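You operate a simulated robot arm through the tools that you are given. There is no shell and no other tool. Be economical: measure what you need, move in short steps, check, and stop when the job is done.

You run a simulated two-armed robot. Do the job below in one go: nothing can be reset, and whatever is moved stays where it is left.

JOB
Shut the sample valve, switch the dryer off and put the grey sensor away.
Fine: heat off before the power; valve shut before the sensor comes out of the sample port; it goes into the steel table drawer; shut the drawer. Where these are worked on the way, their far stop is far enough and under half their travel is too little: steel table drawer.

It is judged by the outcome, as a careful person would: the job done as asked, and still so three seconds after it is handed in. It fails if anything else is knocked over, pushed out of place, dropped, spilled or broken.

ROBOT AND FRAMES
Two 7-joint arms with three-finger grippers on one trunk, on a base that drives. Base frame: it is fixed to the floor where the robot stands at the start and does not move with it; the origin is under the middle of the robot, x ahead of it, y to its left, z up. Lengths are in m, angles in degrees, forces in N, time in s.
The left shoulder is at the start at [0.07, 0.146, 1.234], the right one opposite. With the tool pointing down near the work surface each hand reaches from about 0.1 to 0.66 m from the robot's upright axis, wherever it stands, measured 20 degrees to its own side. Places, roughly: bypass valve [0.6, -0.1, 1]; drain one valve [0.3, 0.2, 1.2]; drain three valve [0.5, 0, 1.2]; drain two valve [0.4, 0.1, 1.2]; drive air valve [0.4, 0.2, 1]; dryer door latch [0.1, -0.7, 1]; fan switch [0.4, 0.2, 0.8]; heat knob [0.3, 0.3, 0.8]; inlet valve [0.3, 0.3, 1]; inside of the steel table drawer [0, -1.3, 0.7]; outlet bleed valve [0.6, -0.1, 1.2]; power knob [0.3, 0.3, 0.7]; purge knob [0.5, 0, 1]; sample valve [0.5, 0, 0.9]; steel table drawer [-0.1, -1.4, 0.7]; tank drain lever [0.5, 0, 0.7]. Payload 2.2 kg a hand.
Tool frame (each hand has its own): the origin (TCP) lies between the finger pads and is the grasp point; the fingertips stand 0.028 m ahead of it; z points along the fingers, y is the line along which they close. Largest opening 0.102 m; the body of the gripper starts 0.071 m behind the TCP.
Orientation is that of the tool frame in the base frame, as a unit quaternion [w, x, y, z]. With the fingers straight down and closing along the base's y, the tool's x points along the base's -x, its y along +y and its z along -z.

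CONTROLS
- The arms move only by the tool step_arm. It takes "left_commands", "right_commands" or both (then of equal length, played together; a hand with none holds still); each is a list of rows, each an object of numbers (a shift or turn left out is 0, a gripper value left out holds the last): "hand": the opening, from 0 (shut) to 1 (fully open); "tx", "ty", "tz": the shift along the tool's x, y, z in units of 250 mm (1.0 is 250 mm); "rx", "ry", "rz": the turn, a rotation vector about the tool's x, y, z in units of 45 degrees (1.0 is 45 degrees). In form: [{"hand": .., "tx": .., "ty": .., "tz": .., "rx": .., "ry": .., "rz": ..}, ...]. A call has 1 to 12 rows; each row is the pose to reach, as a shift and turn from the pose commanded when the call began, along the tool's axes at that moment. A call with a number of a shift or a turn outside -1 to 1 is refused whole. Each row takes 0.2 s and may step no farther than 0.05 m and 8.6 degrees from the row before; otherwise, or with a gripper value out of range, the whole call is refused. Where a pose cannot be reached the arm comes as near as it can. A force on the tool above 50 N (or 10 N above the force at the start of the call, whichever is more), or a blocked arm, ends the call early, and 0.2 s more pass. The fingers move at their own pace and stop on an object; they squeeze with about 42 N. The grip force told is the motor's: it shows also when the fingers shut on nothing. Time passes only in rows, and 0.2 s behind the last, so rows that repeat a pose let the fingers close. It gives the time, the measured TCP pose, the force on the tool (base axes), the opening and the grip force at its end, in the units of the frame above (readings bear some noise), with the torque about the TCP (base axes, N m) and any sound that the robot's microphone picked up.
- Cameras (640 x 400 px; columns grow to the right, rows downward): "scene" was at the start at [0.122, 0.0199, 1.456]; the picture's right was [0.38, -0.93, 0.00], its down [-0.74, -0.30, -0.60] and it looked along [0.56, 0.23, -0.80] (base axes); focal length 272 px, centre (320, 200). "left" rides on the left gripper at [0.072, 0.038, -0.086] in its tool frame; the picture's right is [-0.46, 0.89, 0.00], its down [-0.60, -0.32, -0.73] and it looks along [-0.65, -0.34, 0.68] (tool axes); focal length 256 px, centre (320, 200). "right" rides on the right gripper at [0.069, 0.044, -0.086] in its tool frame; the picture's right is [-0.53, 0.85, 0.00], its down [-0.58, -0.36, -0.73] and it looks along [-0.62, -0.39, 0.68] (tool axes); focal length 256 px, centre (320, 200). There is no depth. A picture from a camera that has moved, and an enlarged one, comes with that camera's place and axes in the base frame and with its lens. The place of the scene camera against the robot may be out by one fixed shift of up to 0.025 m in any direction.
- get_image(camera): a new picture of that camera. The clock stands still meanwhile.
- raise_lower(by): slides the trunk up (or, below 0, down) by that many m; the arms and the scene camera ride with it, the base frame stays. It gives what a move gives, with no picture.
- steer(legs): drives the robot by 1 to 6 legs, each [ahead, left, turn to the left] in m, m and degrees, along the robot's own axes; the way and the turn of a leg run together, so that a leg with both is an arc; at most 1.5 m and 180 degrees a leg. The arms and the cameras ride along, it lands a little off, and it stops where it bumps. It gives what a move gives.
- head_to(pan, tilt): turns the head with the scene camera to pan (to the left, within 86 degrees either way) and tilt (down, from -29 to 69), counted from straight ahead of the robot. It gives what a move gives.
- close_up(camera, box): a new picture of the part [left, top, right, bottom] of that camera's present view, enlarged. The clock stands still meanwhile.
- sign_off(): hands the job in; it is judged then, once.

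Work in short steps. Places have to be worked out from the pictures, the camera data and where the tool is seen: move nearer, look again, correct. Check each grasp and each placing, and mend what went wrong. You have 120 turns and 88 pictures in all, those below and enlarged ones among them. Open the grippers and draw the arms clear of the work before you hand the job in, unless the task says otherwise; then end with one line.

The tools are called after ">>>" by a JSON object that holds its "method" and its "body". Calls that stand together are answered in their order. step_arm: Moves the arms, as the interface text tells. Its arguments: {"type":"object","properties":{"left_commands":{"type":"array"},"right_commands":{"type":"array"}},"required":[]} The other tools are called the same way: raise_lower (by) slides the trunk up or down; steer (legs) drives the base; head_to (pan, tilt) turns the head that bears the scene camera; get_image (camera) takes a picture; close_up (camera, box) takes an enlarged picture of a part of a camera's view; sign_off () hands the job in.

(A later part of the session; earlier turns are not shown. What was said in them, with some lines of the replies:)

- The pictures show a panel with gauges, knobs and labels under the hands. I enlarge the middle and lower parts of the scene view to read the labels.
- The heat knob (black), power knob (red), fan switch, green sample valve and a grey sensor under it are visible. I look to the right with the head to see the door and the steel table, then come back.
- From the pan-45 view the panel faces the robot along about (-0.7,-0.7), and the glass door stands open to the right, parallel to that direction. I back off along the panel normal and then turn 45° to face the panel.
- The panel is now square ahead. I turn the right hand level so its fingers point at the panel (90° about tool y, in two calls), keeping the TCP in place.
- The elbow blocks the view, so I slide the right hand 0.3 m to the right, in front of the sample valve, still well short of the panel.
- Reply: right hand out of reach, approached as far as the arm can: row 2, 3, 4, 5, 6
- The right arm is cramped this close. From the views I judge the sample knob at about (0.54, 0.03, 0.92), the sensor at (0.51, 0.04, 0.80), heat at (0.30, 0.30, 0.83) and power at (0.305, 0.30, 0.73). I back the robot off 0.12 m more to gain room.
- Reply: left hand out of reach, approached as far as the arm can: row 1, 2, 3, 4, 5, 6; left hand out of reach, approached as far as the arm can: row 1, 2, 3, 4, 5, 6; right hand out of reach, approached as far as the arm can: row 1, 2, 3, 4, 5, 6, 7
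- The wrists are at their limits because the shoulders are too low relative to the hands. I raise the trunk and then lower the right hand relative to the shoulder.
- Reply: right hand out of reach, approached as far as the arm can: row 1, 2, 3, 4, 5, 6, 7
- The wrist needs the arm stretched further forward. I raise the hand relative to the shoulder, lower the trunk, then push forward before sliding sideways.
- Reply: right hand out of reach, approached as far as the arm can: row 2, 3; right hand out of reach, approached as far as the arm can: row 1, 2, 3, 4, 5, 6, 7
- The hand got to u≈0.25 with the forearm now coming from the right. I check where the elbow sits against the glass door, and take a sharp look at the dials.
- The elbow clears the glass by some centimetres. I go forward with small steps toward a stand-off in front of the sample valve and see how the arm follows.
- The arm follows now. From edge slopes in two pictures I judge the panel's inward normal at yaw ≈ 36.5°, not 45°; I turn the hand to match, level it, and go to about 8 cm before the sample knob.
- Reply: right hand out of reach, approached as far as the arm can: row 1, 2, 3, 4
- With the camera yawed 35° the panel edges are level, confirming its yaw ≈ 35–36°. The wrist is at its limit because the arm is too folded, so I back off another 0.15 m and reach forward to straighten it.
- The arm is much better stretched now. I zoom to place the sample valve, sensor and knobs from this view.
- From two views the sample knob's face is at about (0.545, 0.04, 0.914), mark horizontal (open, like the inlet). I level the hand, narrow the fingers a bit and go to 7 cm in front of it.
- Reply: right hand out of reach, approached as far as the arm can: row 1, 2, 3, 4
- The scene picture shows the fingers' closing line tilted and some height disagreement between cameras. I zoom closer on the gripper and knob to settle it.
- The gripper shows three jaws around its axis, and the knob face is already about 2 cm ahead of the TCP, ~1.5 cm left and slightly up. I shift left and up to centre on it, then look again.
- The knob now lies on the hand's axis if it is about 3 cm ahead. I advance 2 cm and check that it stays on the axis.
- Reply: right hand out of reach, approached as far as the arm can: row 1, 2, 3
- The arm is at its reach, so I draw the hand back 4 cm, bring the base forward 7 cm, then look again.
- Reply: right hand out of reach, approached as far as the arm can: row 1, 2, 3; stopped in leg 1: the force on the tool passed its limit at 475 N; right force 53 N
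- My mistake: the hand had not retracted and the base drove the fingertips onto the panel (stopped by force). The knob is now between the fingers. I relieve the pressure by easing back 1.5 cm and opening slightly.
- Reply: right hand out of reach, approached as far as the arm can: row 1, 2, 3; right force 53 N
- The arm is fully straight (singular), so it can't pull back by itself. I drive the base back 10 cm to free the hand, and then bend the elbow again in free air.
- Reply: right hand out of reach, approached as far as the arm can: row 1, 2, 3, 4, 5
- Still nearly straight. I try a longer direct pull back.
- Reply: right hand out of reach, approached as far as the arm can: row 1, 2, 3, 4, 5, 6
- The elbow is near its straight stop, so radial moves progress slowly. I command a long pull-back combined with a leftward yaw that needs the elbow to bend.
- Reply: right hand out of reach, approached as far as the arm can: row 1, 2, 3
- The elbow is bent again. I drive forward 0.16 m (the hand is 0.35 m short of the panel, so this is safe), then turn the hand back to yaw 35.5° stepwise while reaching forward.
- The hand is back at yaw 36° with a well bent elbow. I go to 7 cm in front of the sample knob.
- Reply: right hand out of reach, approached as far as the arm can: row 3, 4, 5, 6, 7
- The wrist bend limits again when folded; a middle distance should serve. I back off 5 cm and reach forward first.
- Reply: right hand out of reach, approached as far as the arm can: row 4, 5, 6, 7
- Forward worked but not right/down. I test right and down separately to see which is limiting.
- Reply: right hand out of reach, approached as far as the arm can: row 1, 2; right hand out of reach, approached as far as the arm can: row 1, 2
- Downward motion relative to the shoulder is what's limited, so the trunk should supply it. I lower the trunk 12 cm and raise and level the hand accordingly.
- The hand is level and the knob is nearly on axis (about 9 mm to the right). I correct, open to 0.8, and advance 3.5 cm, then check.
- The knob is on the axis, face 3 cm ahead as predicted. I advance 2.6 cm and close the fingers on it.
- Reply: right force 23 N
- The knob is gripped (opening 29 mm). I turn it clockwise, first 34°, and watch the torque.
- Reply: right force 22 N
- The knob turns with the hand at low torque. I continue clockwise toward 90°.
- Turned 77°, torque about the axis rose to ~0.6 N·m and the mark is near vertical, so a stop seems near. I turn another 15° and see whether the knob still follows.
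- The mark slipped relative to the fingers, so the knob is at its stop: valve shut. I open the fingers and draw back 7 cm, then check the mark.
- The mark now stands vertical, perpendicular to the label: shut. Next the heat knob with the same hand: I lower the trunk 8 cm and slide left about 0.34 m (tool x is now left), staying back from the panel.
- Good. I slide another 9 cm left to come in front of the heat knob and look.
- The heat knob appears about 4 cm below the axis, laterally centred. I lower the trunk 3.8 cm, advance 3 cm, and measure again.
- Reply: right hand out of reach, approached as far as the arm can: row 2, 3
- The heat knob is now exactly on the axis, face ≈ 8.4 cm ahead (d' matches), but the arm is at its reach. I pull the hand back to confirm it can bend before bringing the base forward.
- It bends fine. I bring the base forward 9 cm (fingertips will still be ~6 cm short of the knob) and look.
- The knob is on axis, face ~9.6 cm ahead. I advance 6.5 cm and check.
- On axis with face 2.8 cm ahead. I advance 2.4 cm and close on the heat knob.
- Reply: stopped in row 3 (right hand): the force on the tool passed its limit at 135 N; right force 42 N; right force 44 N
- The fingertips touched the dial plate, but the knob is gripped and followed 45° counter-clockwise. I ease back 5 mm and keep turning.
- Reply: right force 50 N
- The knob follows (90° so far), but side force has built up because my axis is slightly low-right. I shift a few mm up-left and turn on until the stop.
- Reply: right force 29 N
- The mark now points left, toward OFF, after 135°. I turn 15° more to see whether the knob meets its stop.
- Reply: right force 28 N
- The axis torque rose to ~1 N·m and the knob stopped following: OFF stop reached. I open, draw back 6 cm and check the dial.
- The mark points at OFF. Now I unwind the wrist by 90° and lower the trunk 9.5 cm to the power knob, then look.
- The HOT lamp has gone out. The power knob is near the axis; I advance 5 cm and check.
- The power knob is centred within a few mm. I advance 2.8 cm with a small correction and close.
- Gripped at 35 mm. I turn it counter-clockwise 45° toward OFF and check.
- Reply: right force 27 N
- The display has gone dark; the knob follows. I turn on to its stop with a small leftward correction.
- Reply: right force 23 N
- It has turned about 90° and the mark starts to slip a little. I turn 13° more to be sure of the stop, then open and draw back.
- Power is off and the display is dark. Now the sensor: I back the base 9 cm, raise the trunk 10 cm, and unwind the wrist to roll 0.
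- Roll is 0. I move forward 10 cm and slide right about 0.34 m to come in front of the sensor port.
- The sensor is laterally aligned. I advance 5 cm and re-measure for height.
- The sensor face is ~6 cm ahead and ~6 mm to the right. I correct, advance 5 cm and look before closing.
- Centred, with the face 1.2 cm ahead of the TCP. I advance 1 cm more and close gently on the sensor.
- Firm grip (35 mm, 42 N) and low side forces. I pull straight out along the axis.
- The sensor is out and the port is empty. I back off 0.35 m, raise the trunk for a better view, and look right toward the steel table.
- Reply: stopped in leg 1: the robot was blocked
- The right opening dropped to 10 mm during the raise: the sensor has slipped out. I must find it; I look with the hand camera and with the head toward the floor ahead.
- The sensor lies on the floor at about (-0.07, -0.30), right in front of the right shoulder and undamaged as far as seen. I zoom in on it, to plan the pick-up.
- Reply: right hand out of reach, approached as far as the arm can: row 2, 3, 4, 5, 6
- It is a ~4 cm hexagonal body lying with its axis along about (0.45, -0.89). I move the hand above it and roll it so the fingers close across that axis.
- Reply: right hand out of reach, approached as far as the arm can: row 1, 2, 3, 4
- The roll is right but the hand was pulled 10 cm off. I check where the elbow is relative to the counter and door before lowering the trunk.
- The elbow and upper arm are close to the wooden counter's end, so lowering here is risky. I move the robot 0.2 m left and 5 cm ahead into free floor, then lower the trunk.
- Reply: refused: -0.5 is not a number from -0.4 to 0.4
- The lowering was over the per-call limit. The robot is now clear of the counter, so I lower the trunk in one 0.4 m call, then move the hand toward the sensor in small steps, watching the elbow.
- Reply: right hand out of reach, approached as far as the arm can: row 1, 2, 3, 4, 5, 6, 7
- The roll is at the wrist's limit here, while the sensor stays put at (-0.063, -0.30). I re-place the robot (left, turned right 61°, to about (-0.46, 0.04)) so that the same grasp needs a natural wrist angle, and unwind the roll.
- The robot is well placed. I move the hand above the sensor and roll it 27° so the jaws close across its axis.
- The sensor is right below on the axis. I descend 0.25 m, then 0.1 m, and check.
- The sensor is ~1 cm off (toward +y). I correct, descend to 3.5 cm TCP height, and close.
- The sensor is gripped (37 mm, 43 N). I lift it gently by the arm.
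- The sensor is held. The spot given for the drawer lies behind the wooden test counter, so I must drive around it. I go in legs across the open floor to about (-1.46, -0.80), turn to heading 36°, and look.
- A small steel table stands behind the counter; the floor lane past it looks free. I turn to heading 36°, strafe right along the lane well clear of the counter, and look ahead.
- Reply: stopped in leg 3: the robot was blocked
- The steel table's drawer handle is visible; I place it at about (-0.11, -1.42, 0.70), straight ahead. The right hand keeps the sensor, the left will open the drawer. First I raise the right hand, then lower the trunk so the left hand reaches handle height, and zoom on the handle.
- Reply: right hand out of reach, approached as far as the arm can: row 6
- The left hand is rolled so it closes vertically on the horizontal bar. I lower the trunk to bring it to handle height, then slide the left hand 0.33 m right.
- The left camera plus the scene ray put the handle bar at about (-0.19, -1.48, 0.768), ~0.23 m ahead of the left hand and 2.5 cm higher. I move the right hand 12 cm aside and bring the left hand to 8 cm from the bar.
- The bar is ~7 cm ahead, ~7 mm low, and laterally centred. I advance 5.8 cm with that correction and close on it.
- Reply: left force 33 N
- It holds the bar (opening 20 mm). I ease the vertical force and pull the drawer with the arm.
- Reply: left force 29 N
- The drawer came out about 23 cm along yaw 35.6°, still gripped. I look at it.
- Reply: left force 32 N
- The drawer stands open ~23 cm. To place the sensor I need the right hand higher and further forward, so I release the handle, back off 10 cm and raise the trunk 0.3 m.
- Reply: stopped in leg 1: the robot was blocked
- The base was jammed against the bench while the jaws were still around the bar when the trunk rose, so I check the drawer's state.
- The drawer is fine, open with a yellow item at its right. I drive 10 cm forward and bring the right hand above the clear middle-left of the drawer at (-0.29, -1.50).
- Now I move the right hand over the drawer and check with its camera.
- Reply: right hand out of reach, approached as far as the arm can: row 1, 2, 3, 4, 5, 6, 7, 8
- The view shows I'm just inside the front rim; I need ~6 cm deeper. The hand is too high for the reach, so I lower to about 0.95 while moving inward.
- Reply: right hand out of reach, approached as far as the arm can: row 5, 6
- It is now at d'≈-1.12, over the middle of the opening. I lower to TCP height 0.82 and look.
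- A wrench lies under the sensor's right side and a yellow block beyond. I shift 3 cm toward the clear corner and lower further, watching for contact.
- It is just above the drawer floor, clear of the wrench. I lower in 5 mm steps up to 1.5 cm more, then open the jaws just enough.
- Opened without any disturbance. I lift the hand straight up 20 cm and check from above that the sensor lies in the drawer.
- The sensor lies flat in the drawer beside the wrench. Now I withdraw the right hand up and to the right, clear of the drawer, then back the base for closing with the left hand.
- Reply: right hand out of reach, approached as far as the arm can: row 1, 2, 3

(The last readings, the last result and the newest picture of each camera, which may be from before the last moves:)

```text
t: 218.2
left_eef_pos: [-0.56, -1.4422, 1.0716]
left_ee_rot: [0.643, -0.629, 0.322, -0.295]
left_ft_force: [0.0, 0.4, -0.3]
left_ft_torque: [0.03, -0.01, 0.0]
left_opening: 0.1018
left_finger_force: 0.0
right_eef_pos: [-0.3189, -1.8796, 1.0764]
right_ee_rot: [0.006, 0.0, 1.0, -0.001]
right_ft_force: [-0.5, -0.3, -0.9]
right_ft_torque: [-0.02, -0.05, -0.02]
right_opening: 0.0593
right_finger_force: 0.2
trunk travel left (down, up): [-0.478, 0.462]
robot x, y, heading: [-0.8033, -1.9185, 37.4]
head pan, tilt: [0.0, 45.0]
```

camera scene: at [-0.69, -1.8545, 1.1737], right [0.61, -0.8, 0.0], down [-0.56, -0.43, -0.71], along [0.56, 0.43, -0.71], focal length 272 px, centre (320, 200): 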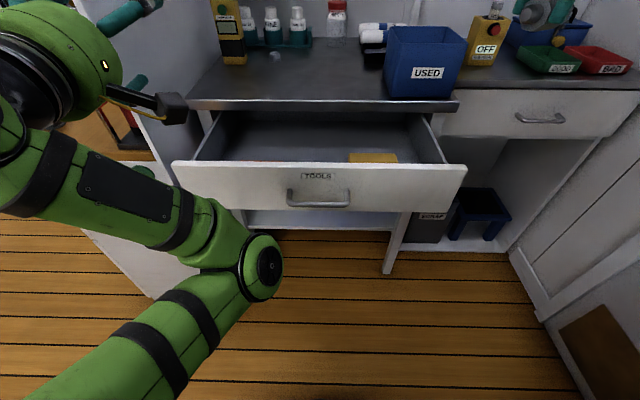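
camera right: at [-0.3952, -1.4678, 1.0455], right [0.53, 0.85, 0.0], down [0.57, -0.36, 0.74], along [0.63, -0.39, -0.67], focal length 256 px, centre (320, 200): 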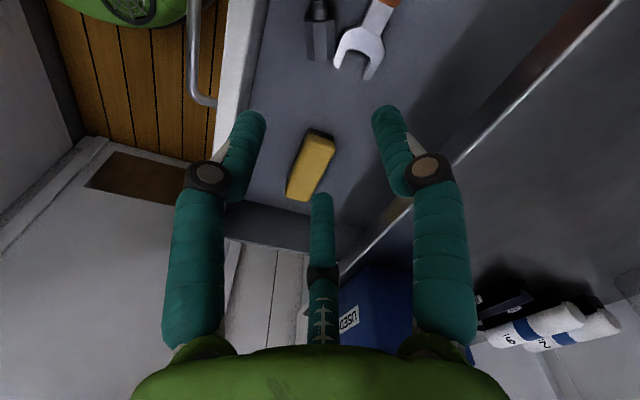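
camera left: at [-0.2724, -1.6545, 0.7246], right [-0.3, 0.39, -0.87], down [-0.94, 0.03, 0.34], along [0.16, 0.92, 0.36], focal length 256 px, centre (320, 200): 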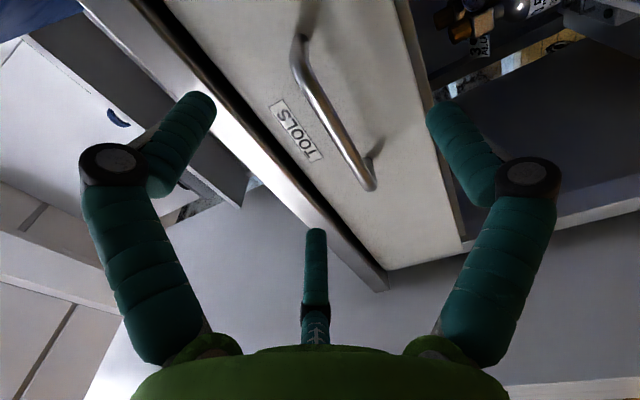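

Both hands are clear. I close the left hand, draw it back 3 cm, lower the trunk to z≈0.78, and slide right to r'≈0.97, facing the drawer front beside the handle.

>>> {"method": "step_arm", "body": {"left_commands": [{"hand": 0.0, "tz": -0.06}, {"hand": 0.0, "tz": -0.12}, {"hand": 0.0, "tz": -0.12}, {"hand": 0.0, "tz": -0.12}]}}

>>> {"method": "raise_lower", "body": {"by": -0.29}}

>>> {"method": "step_arm", "body": {"left_commands": [{"tx": 0.12}, {"tx": 0.24}, {"tx": 0.36}, {"tx": 0.48}, {"tx": 0.48}]}}

```text
t: 219.2
left_eef_pos: [-0.5721, -1.4493, 1.0842]
left_ee_rot: [0.643, -0.629, 0.322, -0.294]
left_ft_force: [0.5, -0.3, 0.0]
left_ft_torque: [0.02, 0.0, 0.02]
left_opening: 0.0021
left_finger_force: 31.6
left hand out of reach, approached as far as the arm can: row 1, 2, 3, 4
right_eef_pos: [-0.3198, -1.879, 1.0763]
right_ee_rot: [0.007, 0.0, 1.0, -0.002]
right_ft_force: [0.2, 0.3, -0.1]
right_ft_torque: [0.02, 0.01, 0.0]
right_opening: 0.0594
right_finger_force: 0.0
trunk travel left (down, up): [-0.478, 0.462]
robot x, y, heading: [-0.805, -1.9173, 37.6]
head pan, tilt: [0.0, 45.0]
```

```text
t: 222.2
left_eef_pos: [-0.5719, -1.4506, 0.7954]
left_ee_rot: [0.644, -0.629, 0.321, -0.294]
left_ft_force: [0.5, 0.4, 0.0]
left_ft_torque: [0.0, -0.03, -0.02]
left_opening: 0.0023
left_finger_force: 31.3
right_eef_pos: [-0.3201, -1.8788, 0.7855]
right_ee_rot: [0.006, -0.002, 1.0, -0.002]
right_ft_force: [0.0, 0.5, 0.5]
right_ft_torque: [-0.02, 0.02, -0.01]
right_opening: 0.0589
right_finger_force: 0.1
trunk travel left (down, up): [-0.188, 0.752]
robot x, y, heading: [-0.8046, -1.9184, 37.3]
head pan, tilt: [0.0, 45.0]
```

```text
t: 223.4
left_eef_pos: [-0.4996, -1.5409, 0.7917]
left_ee_rot: [0.648, -0.628, 0.319, -0.29]
left_ft_force: [-0.1, -0.6, -0.6]
left_ft_torque: [0.0, 0.01, 0.02]
left_opening: 0.0022
left_finger_force: 31.8
right_eef_pos: [-0.3197, -1.8782, 0.7854]
right_ee_rot: [0.007, -0.001, 1.0, -0.002]
right_ft_force: [-0.1, -0.5, -0.5]
right_ft_torque: [-0.01, 0.01, 0.0]
right_opening: 0.0589
right_finger_force: 0.0
trunk travel left (down, up): [-0.188, 0.752]
robot x, y, heading: [-0.8013, -1.919, 37.1]
head pan, tilt: [0.0, 45.0]
```

In position (z 0.79, r' 0.96). I push straight forward 24 cm at gentle pace to close the drawer.

>>> {"method": "step_arm", "body": {"left_commands": [{"tz": 0.08, "ty": 0.04}, {"tz": 0.18, "ty": 0.06}, {"tz": 0.28, "ty": 0.06, "tx": 0.01}, {"tz": 0.38, "ty": 0.06, "tx": 0.02}, {"tz": 0.48, "ty": 0.06, "tx": 0.025}, {"tz": 0.58, "ty": 0.06, "tx": 0.03}, {"tz": 0.68, "ty": 0.06, "tx": 0.04}, {"tz": 0.78, "ty": 0.06, "tx": 0.045}, {"tz": 0.88, "ty": 0.06, "tx": 0.05}, {"tz": 0.97, "ty": 0.06, "tx": 0.05}, {"tz": 0.97, "ty": 0.06, "tx": 0.05}]}}

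```text
t: 225.8
left_eef_pos: [-0.2983, -1.4036, 0.7726]
left_ee_rot: [0.643, -0.629, 0.323, -0.295]
left_ft_force: [-0.4, 0.3, 0.0]
left_ft_torque: [-0.01, 0.0, 0.0]
left_opening: 0.0019
left_finger_force: 31.4
right_eef_pos: [-0.3193, -1.8785, 0.786]
right_ee_rot: [0.006, 0.0, 1.0, -0.002]
right_ft_force: [0.0, 0.6, 0.1]
right_ft_torque: [0.01, 0.04, 0.0]
right_opening: 0.0591
right_finger_force: 0.1
trunk travel left (down, up): [-0.188, 0.752]
robot x, y, heading: [-0.8041, -1.9185, 37.4]
head pan, tilt: [0.0, 45.0]
```

Pushed 24 cm without force so far. I continue slowly until the drawer meets its stop.

>>> {"method": "step_arm", "body": {"left_commands": [{"tz": 0.06}, {"tz": 0.12}, {"tz": 0.18}, {"tz": 0.24}, {"tz": 0.3}, {"tz": 0.36}, {"tz": 0.36}]}}

```text
t: 226.7
left_eef_pos: [-0.2627, -1.3737, 0.7751]
left_ee_rot: [0.643, -0.63, 0.323, -0.293]
left_ft_force: [-8.9, -5.1, -0.9]
left_ft_torque: [-0.02, -0.08, -0.12]
left_opening: 0.002
left_finger_force: 31.5
right_eef_pos: [-0.3201, -1.8779, 0.7849]
right_ee_rot: [0.006, -0.002, 1.0, -0.002]
right_ft_force: [-0.4, 0.0, 0.4]
right_ft_torque: [0.03, -0.01, 0.0]
right_opening: 0.059
right_finger_force: 0.1
trunk travel left (down, up): [-0.188, 0.752]
robot x, y, heading: [-0.802, -1.9188, 37.7]
head pan, tilt: [0.0, 45.0]
stopped in row 4 (left hand): the force on the tool passed its limit at 66 N (the readings are from after the stop); the commanded pose is now the measured one
```

The push met a firm stop with the fingertips at d'≈-0.985, matching the closed front. I draw the left hand back 15 cm and use the last picture to check.

>>> {"method": "step_arm", "body": {"left_commands": [{"tz": -0.12}, {"tz": -0.26}, {"tz": -0.4}, {"tz": -0.54}, {"tz": -0.68}, {"tz": -0.8}, {"tz": -0.8, "tx": -0.15}, {"tz": -0.8, "tx": -0.3, "hand": 1.0}, {"tz": -0.8, "tx": -0.45, "hand": 1.0}]}}

>>> {"method": "head_to", "body": {"pan": -5, "tilt": 25}}

>>> {"method": "get_image", "body": {"camera": "scene"}}

```text
t: 228.7
left_eef_pos: [-0.4879, -1.4097, 0.7789]
left_ee_rot: [0.64, -0.631, 0.323, -0.295]
left_ft_force: [-0.5, 0.3, 0.2]
left_ft_torque: [0.0, 0.03, -0.02]
left_opening: 0.1022
left_finger_force: 0.0
right_eef_pos: [-0.3203, -1.8782, 0.7848]
right_ee_rot: [0.006, -0.001, 1.0, -0.002]
right_ft_force: [0.6, 0.1, 0.1]
right_ft_torque: [-0.01, 0.02, 0.05]
right_opening: 0.0592
right_finger_force: 0.1
trunk travel left (down, up): [-0.188, 0.752]
robot x, y, heading: [-0.8055, -1.918, 37.2]
head pan, tilt: [0.0, 45.0]
```

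```text
t: 229.5
left_eef_pos: [-0.489, -1.4096, 0.7795]
left_ee_rot: [0.642, -0.63, 0.324, -0.293]
left_ft_force: [0.0, 0.1, -0.1]
left_ft_torque: [0.0, -0.03, 0.02]
left_opening: 0.102
left_finger_force: 0.0
right_eef_pos: [-0.3196, -1.8778, 0.7832]
right_ee_rot: [0.007, -0.002, 1.0, -0.002]
right_ft_force: [0.5, -0.4, 0.5]
right_ft_torque: [0.01, 0.01, 0.01]
right_opening: 0.0592
right_finger_force: 0.0
trunk travel left (down, up): [-0.188, 0.752]
robot x, y, heading: [-0.8044, -1.9206, 37.2]
head pan, tilt: [-5.0, 25.0]
```

```text
0 pictures are left
camera scene: at [-0.6841, -1.8474, 0.9142], right [0.54, -0.84, 0.0], down [-0.36, -0.23, -0.91], along [0.77, 0.48, -0.42], focal length 272 px, centre (320, 200)
```

scene: 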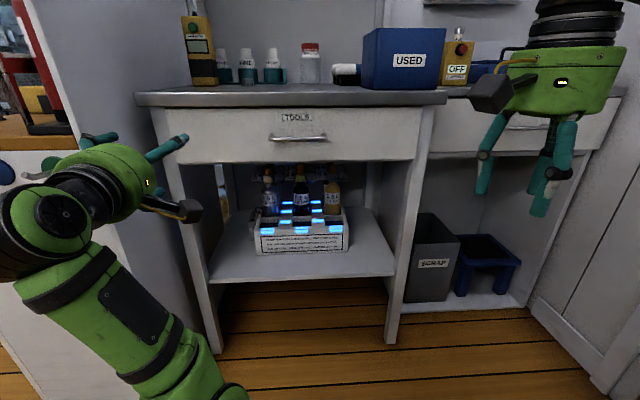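

The drawer is fully shut, nothing on the table has moved, and both hands are empty. I open the right gripper fully and hand the job in.

>>> {"method": "step_arm", "body": {"right_commands": [{"hand": 1.0}, {"hand": 1.0}]}}

>>> {"method": "sign_off", "body": {}}

```text
t: 230.1
left_eef_pos: [-0.489, -1.4096, 0.7799]
left_ee_rot: [0.642, -0.63, 0.323, -0.293]
left_ft_force: [0.0, 0.0, 0.4]
left_ft_torque: [0.04, -0.01, 0.01]
left_opening: 0.1021
left_finger_force: 0.2
right_eef_pos: [-0.3196, -1.8779, 0.7849]
right_ee_rot: [0.005, 0.0, 1.0, -0.002]
right_ft_force: [-0.8, 0.2, -0.2]
right_ft_torque: [-0.02, 0.03, -0.02]
right_opening: 0.1021
right_finger_force: 0.0
trunk travel left (down, up): [-0.188, 0.752]
robot x, y, heading: [-0.8059, -1.9247, 37.3]
head pan, tilt: [-5.0, 25.0]
```

```text
The job is handed in.
```

The sample valve is shut, the dryer's heat and then power are off, and the grey sensor is in the closed steel table drawer, but I dropped it on the floor once on the way, and my fingertips hit the valve panel once (475 N) and the heat dial once (135 N), with no damage seen in the pictures.
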